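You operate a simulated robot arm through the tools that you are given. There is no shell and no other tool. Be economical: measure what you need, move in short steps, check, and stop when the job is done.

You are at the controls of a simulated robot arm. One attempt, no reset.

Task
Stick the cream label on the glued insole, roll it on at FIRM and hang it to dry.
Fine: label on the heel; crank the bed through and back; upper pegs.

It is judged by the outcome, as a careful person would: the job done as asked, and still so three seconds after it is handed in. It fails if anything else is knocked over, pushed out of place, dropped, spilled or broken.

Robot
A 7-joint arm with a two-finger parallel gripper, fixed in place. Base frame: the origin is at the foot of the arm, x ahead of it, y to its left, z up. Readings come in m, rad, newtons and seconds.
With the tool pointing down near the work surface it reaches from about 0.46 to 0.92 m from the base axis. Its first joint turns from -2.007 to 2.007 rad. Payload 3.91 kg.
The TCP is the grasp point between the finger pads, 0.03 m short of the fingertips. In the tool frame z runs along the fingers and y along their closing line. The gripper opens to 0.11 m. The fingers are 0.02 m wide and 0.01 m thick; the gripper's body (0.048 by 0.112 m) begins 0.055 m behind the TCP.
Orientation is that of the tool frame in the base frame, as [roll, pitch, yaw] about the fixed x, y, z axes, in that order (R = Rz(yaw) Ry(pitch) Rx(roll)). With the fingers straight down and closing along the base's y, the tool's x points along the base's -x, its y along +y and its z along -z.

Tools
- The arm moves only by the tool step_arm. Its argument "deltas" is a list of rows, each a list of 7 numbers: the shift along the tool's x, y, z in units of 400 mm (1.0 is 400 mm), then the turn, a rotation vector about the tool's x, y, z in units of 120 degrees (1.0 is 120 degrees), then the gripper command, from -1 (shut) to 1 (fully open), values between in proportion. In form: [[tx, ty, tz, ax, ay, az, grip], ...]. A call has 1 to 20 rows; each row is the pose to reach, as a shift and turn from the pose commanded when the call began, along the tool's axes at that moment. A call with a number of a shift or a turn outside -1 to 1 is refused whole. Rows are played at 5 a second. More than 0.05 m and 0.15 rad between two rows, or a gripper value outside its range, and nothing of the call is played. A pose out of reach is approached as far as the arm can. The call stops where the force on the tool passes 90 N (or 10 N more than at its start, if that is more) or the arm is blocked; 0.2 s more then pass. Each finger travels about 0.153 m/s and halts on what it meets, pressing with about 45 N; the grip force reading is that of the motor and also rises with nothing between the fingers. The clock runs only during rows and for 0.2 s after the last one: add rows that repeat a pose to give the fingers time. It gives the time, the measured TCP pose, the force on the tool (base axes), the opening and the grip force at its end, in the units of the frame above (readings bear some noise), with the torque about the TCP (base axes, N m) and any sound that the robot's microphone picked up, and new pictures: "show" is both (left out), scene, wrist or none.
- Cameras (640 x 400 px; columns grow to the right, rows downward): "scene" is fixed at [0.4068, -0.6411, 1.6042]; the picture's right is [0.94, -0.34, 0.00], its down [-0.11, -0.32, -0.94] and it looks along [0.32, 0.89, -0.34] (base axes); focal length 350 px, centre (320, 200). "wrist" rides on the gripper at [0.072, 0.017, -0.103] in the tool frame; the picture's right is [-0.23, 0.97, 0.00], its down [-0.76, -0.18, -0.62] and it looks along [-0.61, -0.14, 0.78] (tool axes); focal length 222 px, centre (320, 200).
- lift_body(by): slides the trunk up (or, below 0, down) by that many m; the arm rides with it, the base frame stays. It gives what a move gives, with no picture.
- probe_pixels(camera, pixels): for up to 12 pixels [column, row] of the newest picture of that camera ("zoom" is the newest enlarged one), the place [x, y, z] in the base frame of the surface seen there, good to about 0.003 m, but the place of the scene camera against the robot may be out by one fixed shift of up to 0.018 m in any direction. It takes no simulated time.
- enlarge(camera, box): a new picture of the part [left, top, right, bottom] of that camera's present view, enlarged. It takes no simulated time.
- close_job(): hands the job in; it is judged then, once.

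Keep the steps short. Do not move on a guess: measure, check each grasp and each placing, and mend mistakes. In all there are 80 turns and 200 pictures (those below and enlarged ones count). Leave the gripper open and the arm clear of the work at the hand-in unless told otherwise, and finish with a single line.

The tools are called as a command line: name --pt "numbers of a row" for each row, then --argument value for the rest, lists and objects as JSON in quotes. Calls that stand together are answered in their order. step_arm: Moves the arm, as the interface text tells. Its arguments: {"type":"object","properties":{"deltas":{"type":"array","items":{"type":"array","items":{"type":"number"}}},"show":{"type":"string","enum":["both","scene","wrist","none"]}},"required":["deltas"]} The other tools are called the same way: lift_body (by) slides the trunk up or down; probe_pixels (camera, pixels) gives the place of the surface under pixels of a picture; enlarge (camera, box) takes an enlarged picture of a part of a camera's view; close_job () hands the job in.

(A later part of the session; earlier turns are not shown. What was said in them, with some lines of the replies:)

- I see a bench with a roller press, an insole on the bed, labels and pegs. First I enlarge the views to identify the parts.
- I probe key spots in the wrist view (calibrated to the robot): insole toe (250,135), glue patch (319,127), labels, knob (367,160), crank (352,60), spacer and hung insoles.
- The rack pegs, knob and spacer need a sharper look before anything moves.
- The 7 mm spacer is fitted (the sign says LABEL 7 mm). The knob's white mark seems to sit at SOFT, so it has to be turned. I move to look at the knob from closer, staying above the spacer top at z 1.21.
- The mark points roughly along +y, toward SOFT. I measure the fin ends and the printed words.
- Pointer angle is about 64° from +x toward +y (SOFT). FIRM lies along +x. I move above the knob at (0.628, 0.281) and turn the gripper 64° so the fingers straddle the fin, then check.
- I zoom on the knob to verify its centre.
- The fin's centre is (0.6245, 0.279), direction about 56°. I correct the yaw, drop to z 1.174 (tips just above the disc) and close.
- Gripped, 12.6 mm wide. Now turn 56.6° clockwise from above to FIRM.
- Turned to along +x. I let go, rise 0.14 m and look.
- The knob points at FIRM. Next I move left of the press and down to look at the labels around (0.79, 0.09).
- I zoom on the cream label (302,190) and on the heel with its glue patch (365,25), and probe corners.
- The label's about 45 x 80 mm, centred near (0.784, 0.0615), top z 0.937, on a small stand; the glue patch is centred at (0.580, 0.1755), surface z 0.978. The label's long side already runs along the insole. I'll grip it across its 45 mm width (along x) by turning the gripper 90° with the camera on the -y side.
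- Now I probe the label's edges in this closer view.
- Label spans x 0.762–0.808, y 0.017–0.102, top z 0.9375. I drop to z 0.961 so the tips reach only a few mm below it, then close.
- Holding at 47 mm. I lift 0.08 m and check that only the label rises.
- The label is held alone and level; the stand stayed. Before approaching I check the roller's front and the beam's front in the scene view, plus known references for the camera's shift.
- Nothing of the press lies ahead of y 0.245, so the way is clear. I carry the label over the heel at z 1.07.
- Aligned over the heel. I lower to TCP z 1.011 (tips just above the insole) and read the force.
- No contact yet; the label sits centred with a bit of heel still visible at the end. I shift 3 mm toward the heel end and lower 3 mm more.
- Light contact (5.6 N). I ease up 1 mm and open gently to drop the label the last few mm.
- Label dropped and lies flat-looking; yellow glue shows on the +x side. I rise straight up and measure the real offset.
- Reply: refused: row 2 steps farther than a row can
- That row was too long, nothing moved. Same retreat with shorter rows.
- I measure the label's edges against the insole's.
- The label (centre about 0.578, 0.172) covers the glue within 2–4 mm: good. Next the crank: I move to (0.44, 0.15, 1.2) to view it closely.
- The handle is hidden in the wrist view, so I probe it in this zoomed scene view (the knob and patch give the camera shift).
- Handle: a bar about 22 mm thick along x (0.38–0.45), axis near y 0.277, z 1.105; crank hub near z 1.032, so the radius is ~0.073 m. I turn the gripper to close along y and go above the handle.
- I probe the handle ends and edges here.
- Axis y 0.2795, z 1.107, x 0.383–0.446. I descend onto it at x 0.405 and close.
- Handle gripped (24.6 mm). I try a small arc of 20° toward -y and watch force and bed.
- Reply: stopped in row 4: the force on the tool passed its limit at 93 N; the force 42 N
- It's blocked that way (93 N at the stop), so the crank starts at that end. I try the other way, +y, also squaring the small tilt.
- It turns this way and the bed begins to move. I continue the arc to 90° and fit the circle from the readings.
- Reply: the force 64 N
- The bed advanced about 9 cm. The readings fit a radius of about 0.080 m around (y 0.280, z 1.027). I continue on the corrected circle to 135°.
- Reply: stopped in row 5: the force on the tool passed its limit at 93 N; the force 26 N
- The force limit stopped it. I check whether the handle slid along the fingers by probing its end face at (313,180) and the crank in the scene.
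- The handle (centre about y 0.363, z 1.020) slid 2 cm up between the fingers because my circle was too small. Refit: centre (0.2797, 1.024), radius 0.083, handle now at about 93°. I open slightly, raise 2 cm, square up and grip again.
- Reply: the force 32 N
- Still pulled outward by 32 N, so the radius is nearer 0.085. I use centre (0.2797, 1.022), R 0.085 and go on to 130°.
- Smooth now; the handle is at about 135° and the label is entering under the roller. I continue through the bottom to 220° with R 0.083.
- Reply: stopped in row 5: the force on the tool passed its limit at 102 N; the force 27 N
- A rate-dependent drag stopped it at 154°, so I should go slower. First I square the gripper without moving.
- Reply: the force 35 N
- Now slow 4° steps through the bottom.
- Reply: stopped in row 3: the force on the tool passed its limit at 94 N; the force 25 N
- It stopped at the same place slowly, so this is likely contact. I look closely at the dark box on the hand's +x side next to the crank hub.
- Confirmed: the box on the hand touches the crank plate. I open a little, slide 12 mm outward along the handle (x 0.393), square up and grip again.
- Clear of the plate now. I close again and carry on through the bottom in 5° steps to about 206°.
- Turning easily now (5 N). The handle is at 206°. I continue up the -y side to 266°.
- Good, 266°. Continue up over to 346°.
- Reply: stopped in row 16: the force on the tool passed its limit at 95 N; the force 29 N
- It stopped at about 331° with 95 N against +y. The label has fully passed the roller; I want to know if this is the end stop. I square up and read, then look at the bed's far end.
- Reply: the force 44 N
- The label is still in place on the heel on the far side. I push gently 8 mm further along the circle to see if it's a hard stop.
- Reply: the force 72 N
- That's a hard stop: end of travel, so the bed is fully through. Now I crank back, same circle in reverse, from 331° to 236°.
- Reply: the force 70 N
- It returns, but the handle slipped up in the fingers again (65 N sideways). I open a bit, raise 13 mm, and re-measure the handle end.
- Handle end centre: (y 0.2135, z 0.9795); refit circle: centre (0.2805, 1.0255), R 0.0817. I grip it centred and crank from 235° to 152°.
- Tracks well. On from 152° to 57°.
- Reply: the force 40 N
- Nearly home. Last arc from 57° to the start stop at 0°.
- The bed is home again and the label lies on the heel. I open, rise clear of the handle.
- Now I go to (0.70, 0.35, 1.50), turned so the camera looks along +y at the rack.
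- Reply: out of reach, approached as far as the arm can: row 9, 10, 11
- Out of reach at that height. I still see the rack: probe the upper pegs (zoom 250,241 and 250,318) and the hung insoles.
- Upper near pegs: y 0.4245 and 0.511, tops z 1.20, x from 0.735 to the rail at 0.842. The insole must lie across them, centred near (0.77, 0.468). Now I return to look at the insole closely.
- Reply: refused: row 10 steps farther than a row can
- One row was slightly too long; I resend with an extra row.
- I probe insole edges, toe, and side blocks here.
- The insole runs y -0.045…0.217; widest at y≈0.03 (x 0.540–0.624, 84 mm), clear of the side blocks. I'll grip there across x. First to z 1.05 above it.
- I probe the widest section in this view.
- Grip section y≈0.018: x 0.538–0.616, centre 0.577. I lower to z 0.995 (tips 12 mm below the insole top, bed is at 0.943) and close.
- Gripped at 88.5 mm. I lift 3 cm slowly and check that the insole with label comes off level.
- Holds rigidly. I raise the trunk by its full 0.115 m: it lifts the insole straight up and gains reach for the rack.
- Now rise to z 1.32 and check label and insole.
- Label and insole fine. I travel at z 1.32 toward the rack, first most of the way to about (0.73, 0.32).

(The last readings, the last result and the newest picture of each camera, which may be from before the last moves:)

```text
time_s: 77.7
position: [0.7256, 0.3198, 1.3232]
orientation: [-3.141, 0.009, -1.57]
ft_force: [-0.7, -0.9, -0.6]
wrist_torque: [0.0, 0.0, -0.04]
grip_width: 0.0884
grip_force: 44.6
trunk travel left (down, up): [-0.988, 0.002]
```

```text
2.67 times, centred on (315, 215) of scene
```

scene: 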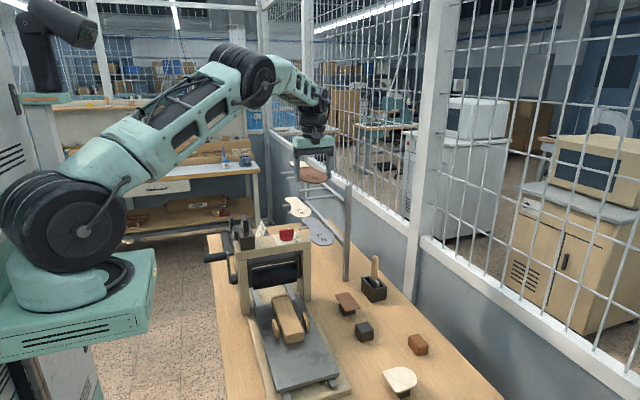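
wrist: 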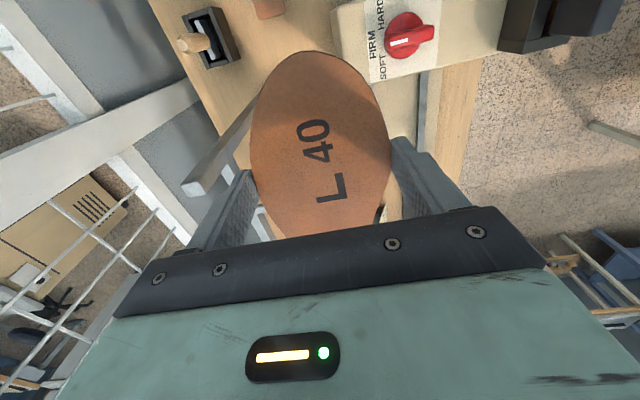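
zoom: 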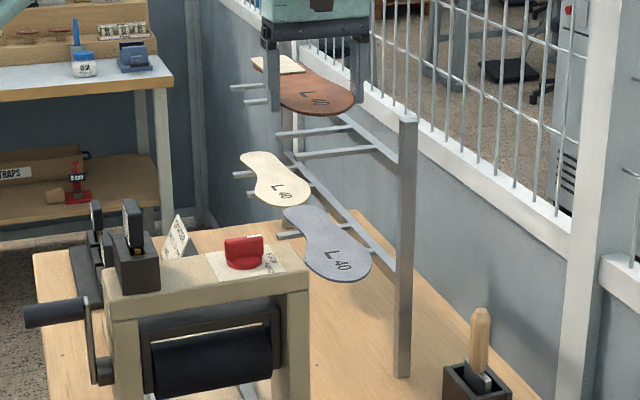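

Next to (0.762, 0.40, 1.29), above the pegs.

step_arm --pt "-0.067 -0.03 0.02 0 0 0 0.2" --pt "-0.133 -0.06 0.05 0 0 0 0.2" --pt "-0.2 -0.091 0.083 0 0 0 0.2" --pt "-0.2 -0.091 0.083 0 0 0 0.2"

enlarge --camera "scene" --box '[270, 130, 370, 240]'

enlarge --camera "wrist" --box '[200, 40, 440, 240]'

```text
time_s: 78.7
position: [0.7407, 0.3785, 1.2898]
orientation: [-3.137, 0.008, -1.568]
ft_force: [-0.4, -0.9, -0.6]
wrist_torque: [-0.06, 0.0, -0.01]
grip_width: 0.0883
grip_force: 44.9
out of reach, approached as far as the arm can: row 2, 3, 4
trunk travel left (down, up): [-0.988, 0.002]
```

scene: 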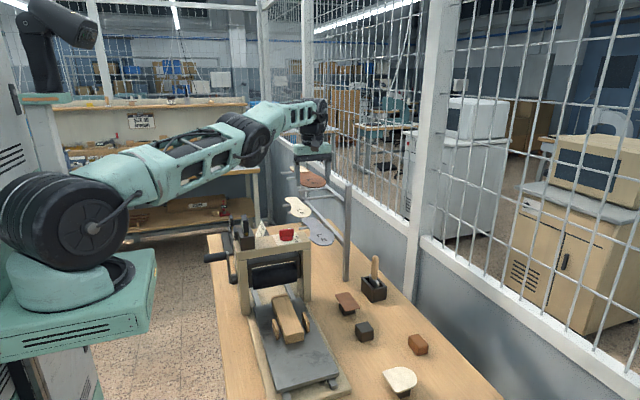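
wrist: 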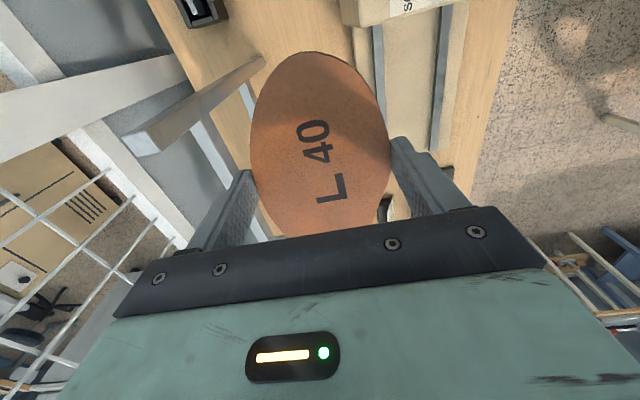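

```text
3.64 times, centred on (320, 185) of scene
```

zoom: 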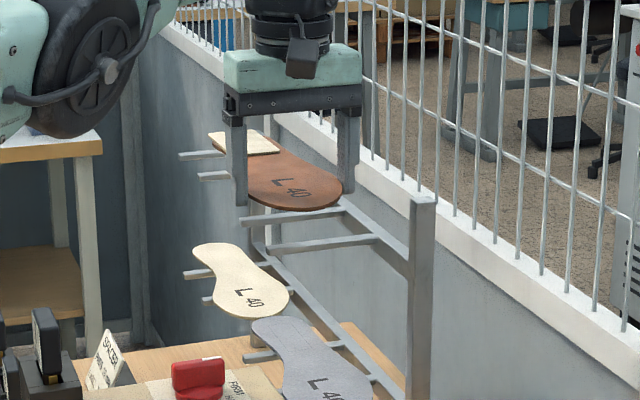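

```text
2.00 times, centred on (320, 140) of wrist
```

zoom: 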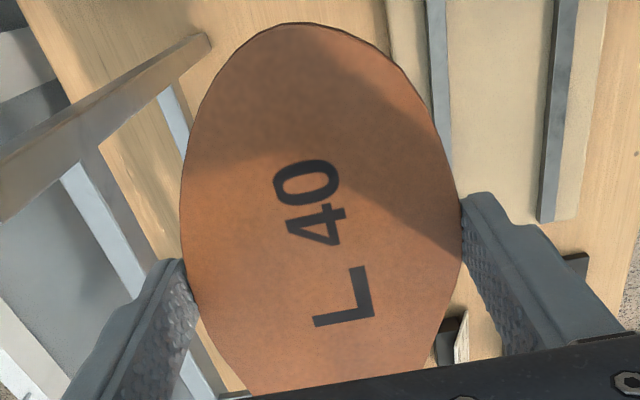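

Reach ends at radius 0.83 here; lower down there's more. I choose the reachable target (0.752, 0.388): the insole then spans y 0.325–0.587 across both pegs, its centre of mass (y≈0.45, x≈0.755) well between them. Lower to z 1.24 first.

step_arm --pt "0 0 0.04 0 0 0 0.2" --pt "-0.008 -0.01 0.075 0 0 0 0.2" --pt "-0.016 -0.02 0.105 0 0 0 0.2" --pt "-0.0238 -0.0283 0.125 0 0 0 0.2" --pt "-0.0238 -0.0283 0.125 0 0 0 0.2"

enlarge --camera "scene" --box '[280, 140, 360, 230]'

```text
time_s: 79.9
position: [0.744, 0.3791, 1.2483]
orientation: [-3.137, 0.008, -1.568]
ft_force: [0.2, 0.5, -0.7]
wrist_torque: [-0.06, 0.0, 0.01]
grip_width: 0.0881
grip_force: 45.3
out of reach, approached as far as the arm can: row 3, 4, 5
trunk travel left (down, up): [-0.988, 0.002]
```

scene: 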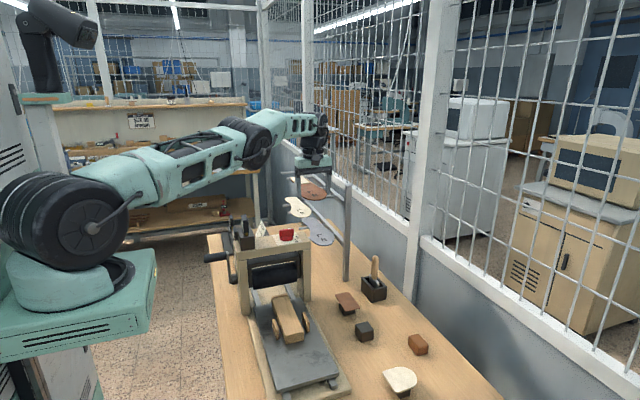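
wrist: 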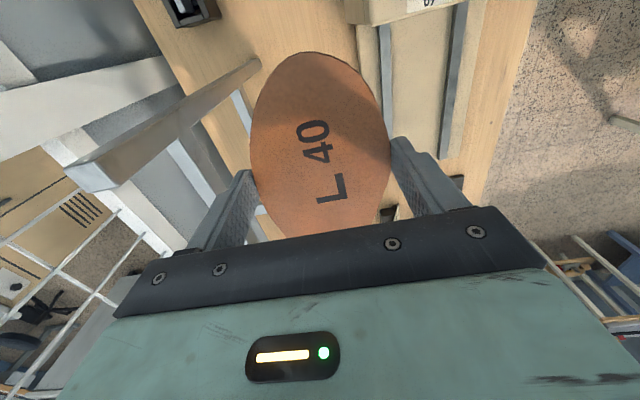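

```text
4.44 times, centred on (320, 185) of scene
```

zoom: 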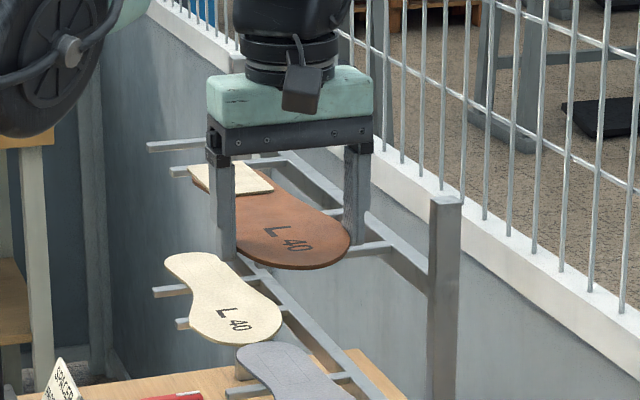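

Vertical reach ends at radius 0.835. To gain some, I lean the gripper 8° so the fingers point slightly outward (+x), and go to (0.765, 0.392, 1.253), still above the pegs.

step_arm --pt "0 0 -0.0125 0.0167 0 0 0.2" --pt "0 0 -0.0125 0.0333 0 0 0.2" --pt "0 0 -0.0125 0.05 0 0 0.2" --pt "-0.01 -0.015 -0.0125 0.0667 0 0 0.2" --pt "-0.02 -0.035 -0.0125 0.0667 0 0 0.2" --pt "-0.0325 -0.0525 -0.0125 0.0667 0 0 0.2" --pt "-0.0325 -0.0525 -0.0125 0.0667 0 0 0.2"

enlarge --camera "scene" --box '[280, 140, 360, 230]'

```text
time_s: 81.5
position: [0.7611, 0.3912, 1.2524]
orientation: [-2.999, 0.008, -1.567]
ft_force: [0.4, -0.6, -0.8]
wrist_torque: [-0.04, -0.01, -0.02]
grip_width: 0.0881
grip_force: 45.0
out of reach, approached as far as the arm can: row 6, 7
trunk travel left (down, up): [-0.988, 0.002]
```

scene: 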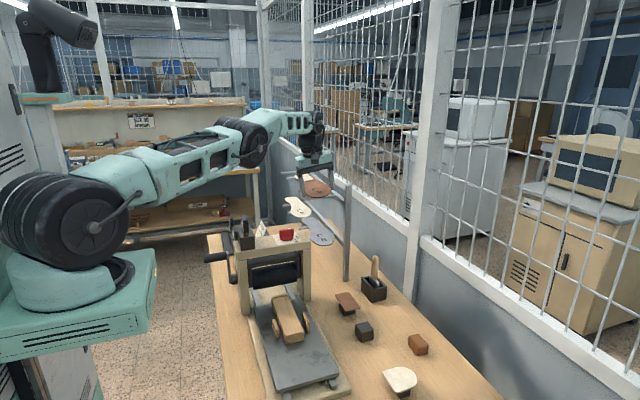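
wrist: 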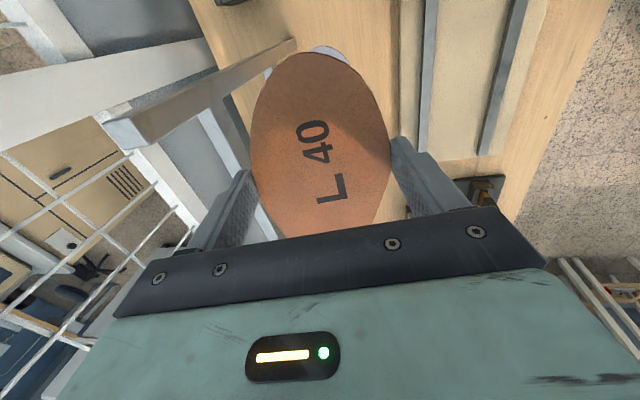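

```text
4.44 times, centred on (320, 185) of scene
```

zoom: 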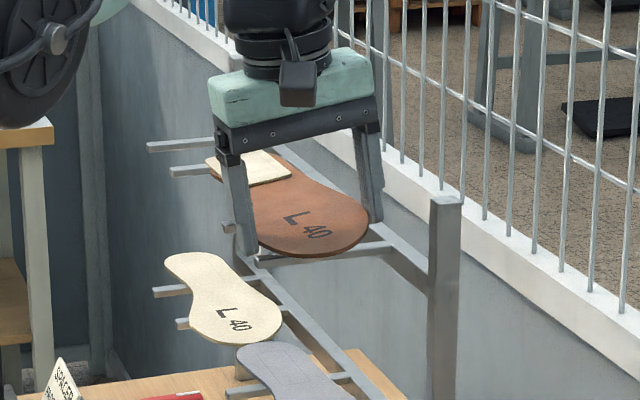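

Now at (0.761, 0.391): the insole's balance point is ~29 mm inside the peg tips and beyond peg 1. I lower 20 mm straight down.

step_arm --pt "0 0.0025 0.018 0 0 0 0.2" --pt "0 0.005 0.036 0 0 0 0.2" --pt "0 0.007 0.0495 0 0 0 0.2" --show "scene"

enlarge --camera "scene" --box '[280, 150, 360, 230]'

```text
time_s: 82.3
position: [0.7605, 0.3909, 1.2328]
orientation: [-3.0, 0.009, -1.567]
ft_force: [-0.2, 0.9, -0.2]
wrist_torque: [-0.06, -0.01, 0.0]
grip_width: 0.0881
grip_force: 45.3
trunk travel left (down, up): [-0.988, 0.002]
```

scene: 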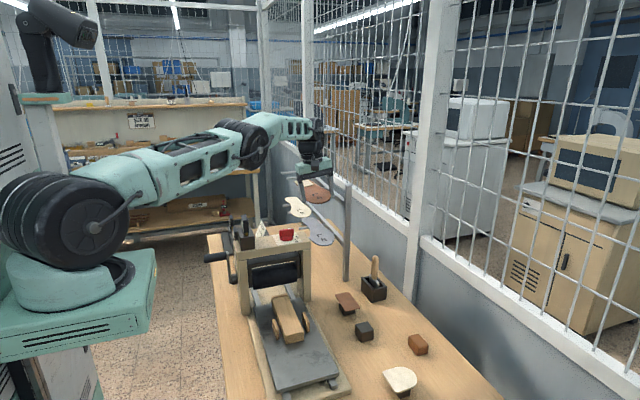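

```text
5.00 times, centred on (320, 190) of scene
```

zoom: 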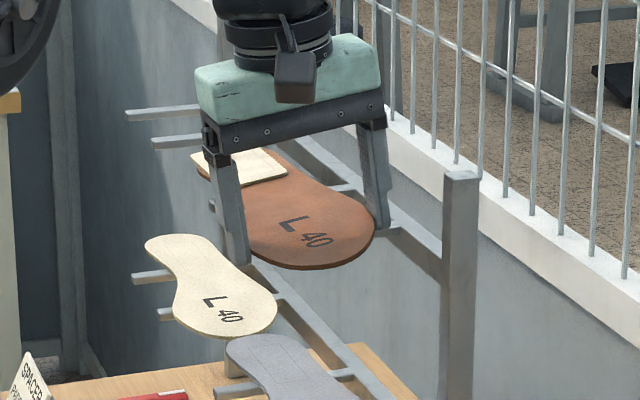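

No contact yet. Lower in 2 mm steps, watching force.

step_arm --pt "0 0.0007 0.005 0 0 0 0.2" --pt "0 0.0014 0.01 0 0 0 0.2" --pt "0 0.0021 0.015 0 0 0 0.2" --show "none"

```text
time_s: 83.1
position: [0.7619, 0.3915, 1.2255]
orientation: [-2.999, 0.008, -1.566]
ft_force: [-0.7, -0.4, -0.6]
wrist_torque: [-0.04, 0.01, -0.02]
grip_width: 0.0881
grip_force: 45.0
trunk travel left (down, up): [-0.988, 0.002]
```

step_arm --pt "0 0.0005 0.0035 0 0 0 0.2" --pt "0 0.001 0.007 0 0 0 0.2" --pt "0 0.0014 0.01 0 0 0 0.2"

enlarge --camera "scene" --box '[285, 160, 345, 220]'

```text
time_s: 83.9
position: [0.7606, 0.3914, 1.2253]
orientation: [-2.994, 0.014, -1.569]
ft_force: [0.7, 2.8, 19.9]
wrist_torque: [0.69, 0.62, -0.11]
grip_width: 0.0879
grip_force: 44.7
trunk travel left (down, up): [-0.988, 0.002]
```

scene: 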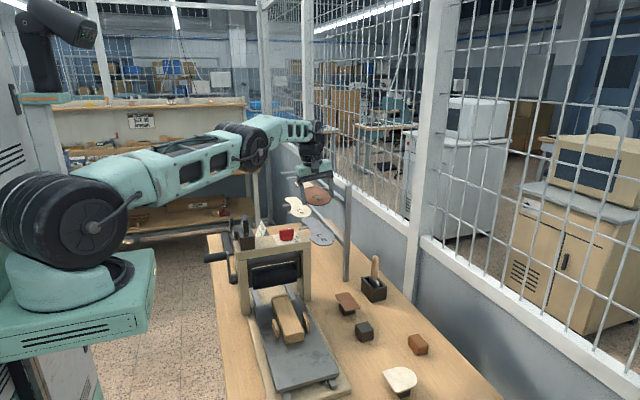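
wrist: 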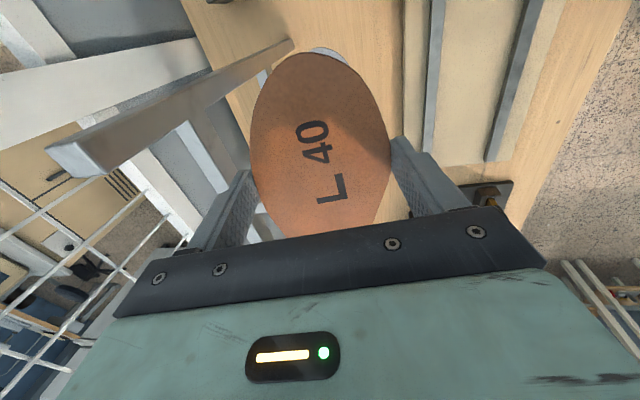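

```text
6.67 times, centred on (315, 190) of scene
```

zoom: 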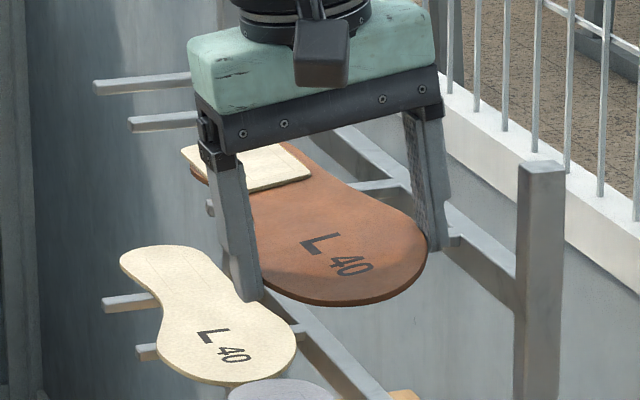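

Contact: 20 N, and the torques place it at peg 1 near its tip, as computed. I ease up 1.5 mm and open slowly so the +x side settles down onto the pegs.

step_arm --pt "0 -0.0005 -0.004 0 0 0 0.2" --pt "0 -0.0005 -0.004 0 0 0 0.6" --pt "0 -0.0005 -0.004 0 0 0 0.68" --pt "0 -0.0005 -0.004 0 0 0 0.76" --pt "0 -0.0005 -0.004 0 0 0 0.84" --pt "0 -0.0005 -0.004 0 0 0 0.92" --pt "0 -0.0005 -0.004 0 0 0 0.92"

enlarge --camera "scene" --box '[285, 160, 345, 220]'

enlarge --camera "wrist" --box '[200, 40, 440, 240]'

```text
time_s: 85.5
position: [0.7616, 0.3909, 1.2241]
orientation: [-3.0, 0.009, -1.567]
ft_force: [0.6, -0.3, 0.2]
wrist_torque: [-0.01, 0.0, -0.01]
grip_width: 0.1056
grip_force: 0.1
trunk travel left (down, up): [-0.988, 0.002]
```

scene: 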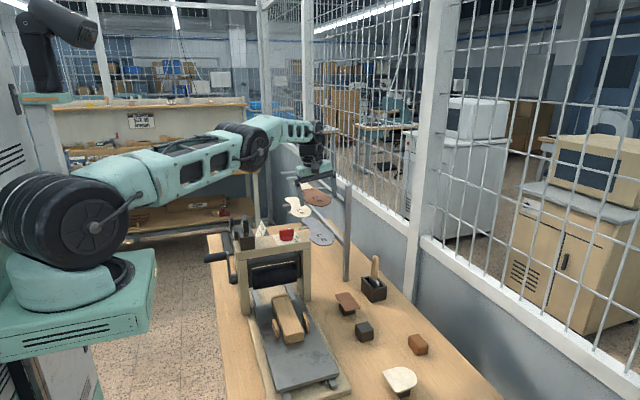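
wrist: 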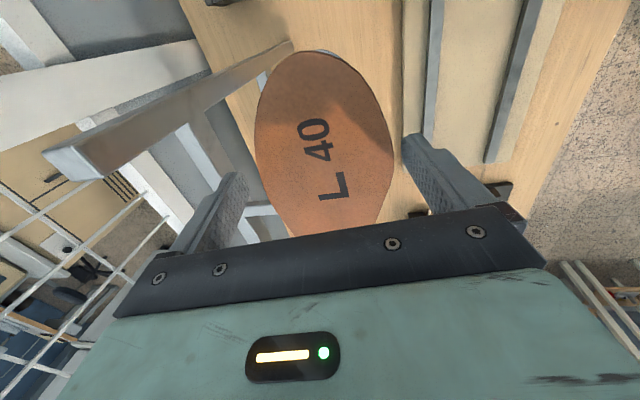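

```text
6.67 times, centred on (315, 190) of scene
```

zoom: 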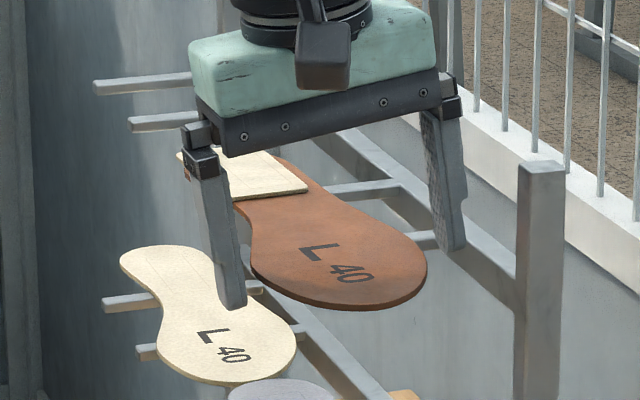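

```text
2.00 times, centred on (320, 140) of wrist
```

zoom: 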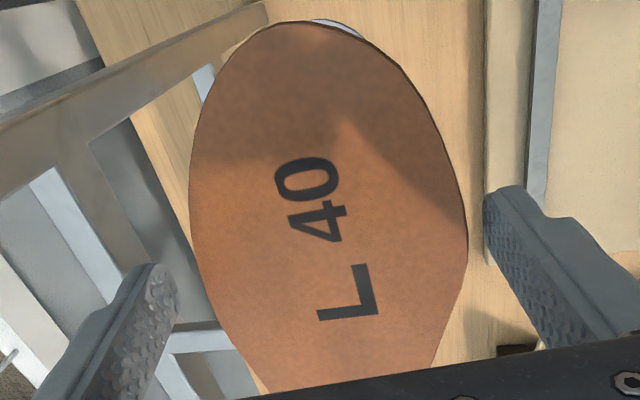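

The insole lies flat on both upper pegs with its label up. I open fully and withdraw along the fingers.

step_arm --pt "0 0 0 0 0 0 1" --pt "0 0 -0.03 0 0 0 1" --pt "0 0 -0.07 0 0 0 1" --pt "0 0 -0.12 0 0 0 1" --pt "0 0.05 -0.2 0 0 0 1" --pt "0.06 0.12 -0.25 0 0 0 1" --pt "0.14 0.2 -0.25 0 0 0 1" --pt "0.2 0.3 -0.25 0 0 0 1"

enlarge --camera "scene" --box '[275, 150, 355, 240]'

```text
time_s: 87.3
position: [0.6312, 0.3097, 1.3042]
orientation: [-2.999, 0.011, -1.567]
ft_force: [0.7, 0.5, -0.4]
wrist_torque: [0.02, 0.02, -0.02]
grip_width: 0.11
grip_force: 0.0
trunk travel left (down, up): [-0.988, 0.002]
```

scene: 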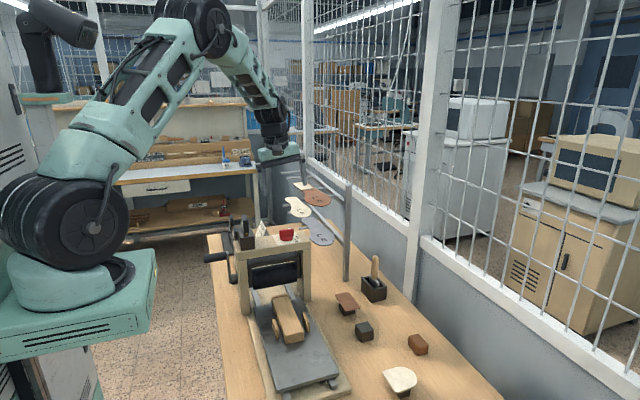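
wrist: 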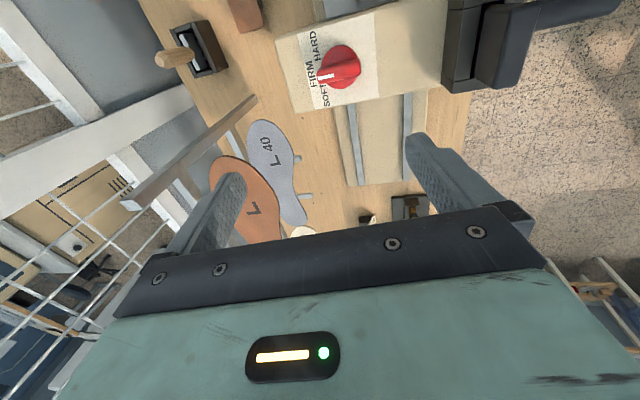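

```text
4.44 times, centred on (315, 195) of scene
```

zoom: 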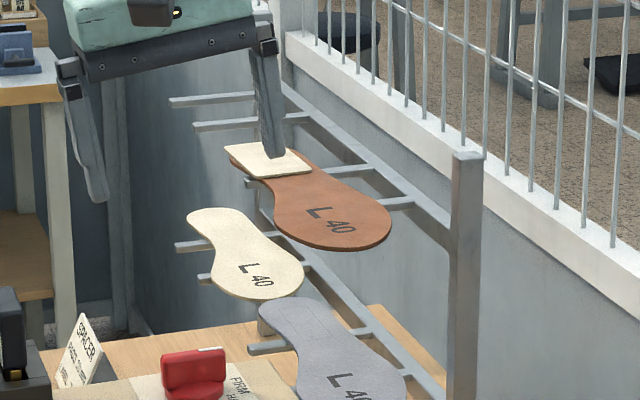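

It rests across both pegs. I withdraw the arm well clear and make a last check of rack and bench.

step_arm --pt "0.06 0.05 -0.06 0 0 0 1" --pt "0.13 0.1 -0.1 0 0 0 1" --pt "0.2 0.15 -0.14 -0.02 0 0 1" --pt "0.27 0.2 -0.18 -0.04 0 0 1" --pt "0.34 0.25 -0.2 -0.06 0 0 1" --pt "0.41 0.3 -0.2 -0.06 0 0 1"

enlarge --camera "scene" --box '[275, 150, 355, 240]'

probe_pixels --camera "zoom" --pixels '[[265, 160], [300, 165], [345, 210], [330, 240], [385, 222], [285, 205], [235, 152], [385, 203], [345, 172]]'

```text
time_s: 88.7
position: [0.4988, 0.143, 1.3629]
orientation: [-3.125, 0.01, -1.566]
ft_force: [0.4, 0.2, -0.4]
wrist_torque: [-0.04, -0.02, -0.03]
grip_width: 0.11
grip_force: 0.1
trunk travel left (down, up): [-0.988, 0.002]
```

scene: 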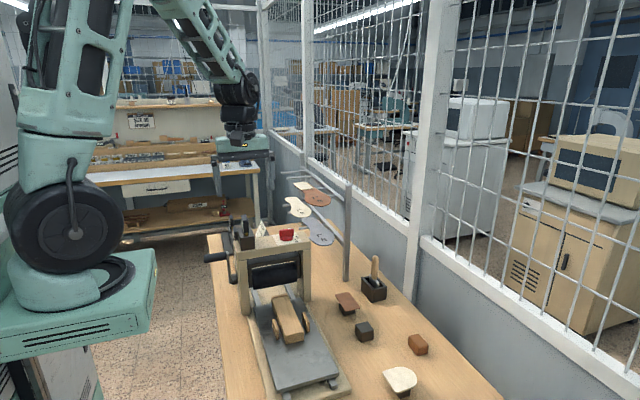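
wrist: 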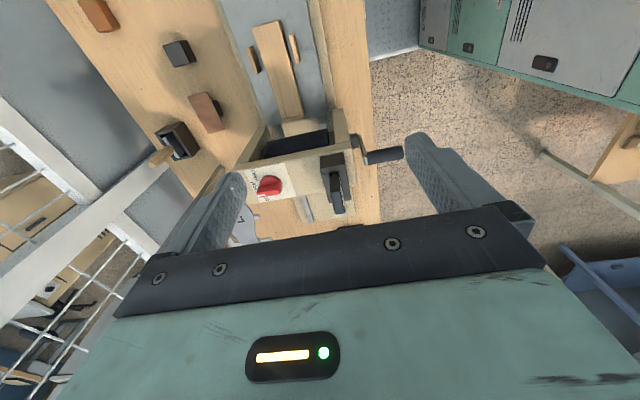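

```text
4.44 times, centred on (315, 195) of scene
```

zoom: 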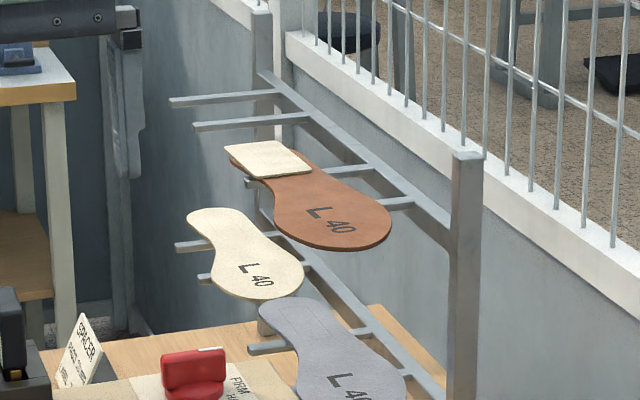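

```text
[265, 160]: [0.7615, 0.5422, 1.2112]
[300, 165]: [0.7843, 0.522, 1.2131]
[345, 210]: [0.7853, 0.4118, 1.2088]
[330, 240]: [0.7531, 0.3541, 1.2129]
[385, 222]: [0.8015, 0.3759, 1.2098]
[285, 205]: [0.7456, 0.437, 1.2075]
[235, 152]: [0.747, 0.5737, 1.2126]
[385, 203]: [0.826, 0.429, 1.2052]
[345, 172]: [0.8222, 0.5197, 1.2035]
```

The insole lies flat at one height (z ≈1.21) on the upper pegs with the label on its heel, and the bench items look to be where they were. The gripper is open and clear of the work, so I hand in.

close_job

```text
The job is handed in.
```

The cream label is on the heel, rolled through and back at FIRM, and the insole is lying across the upper pegs to dry; the job is handed in, result not yet known.
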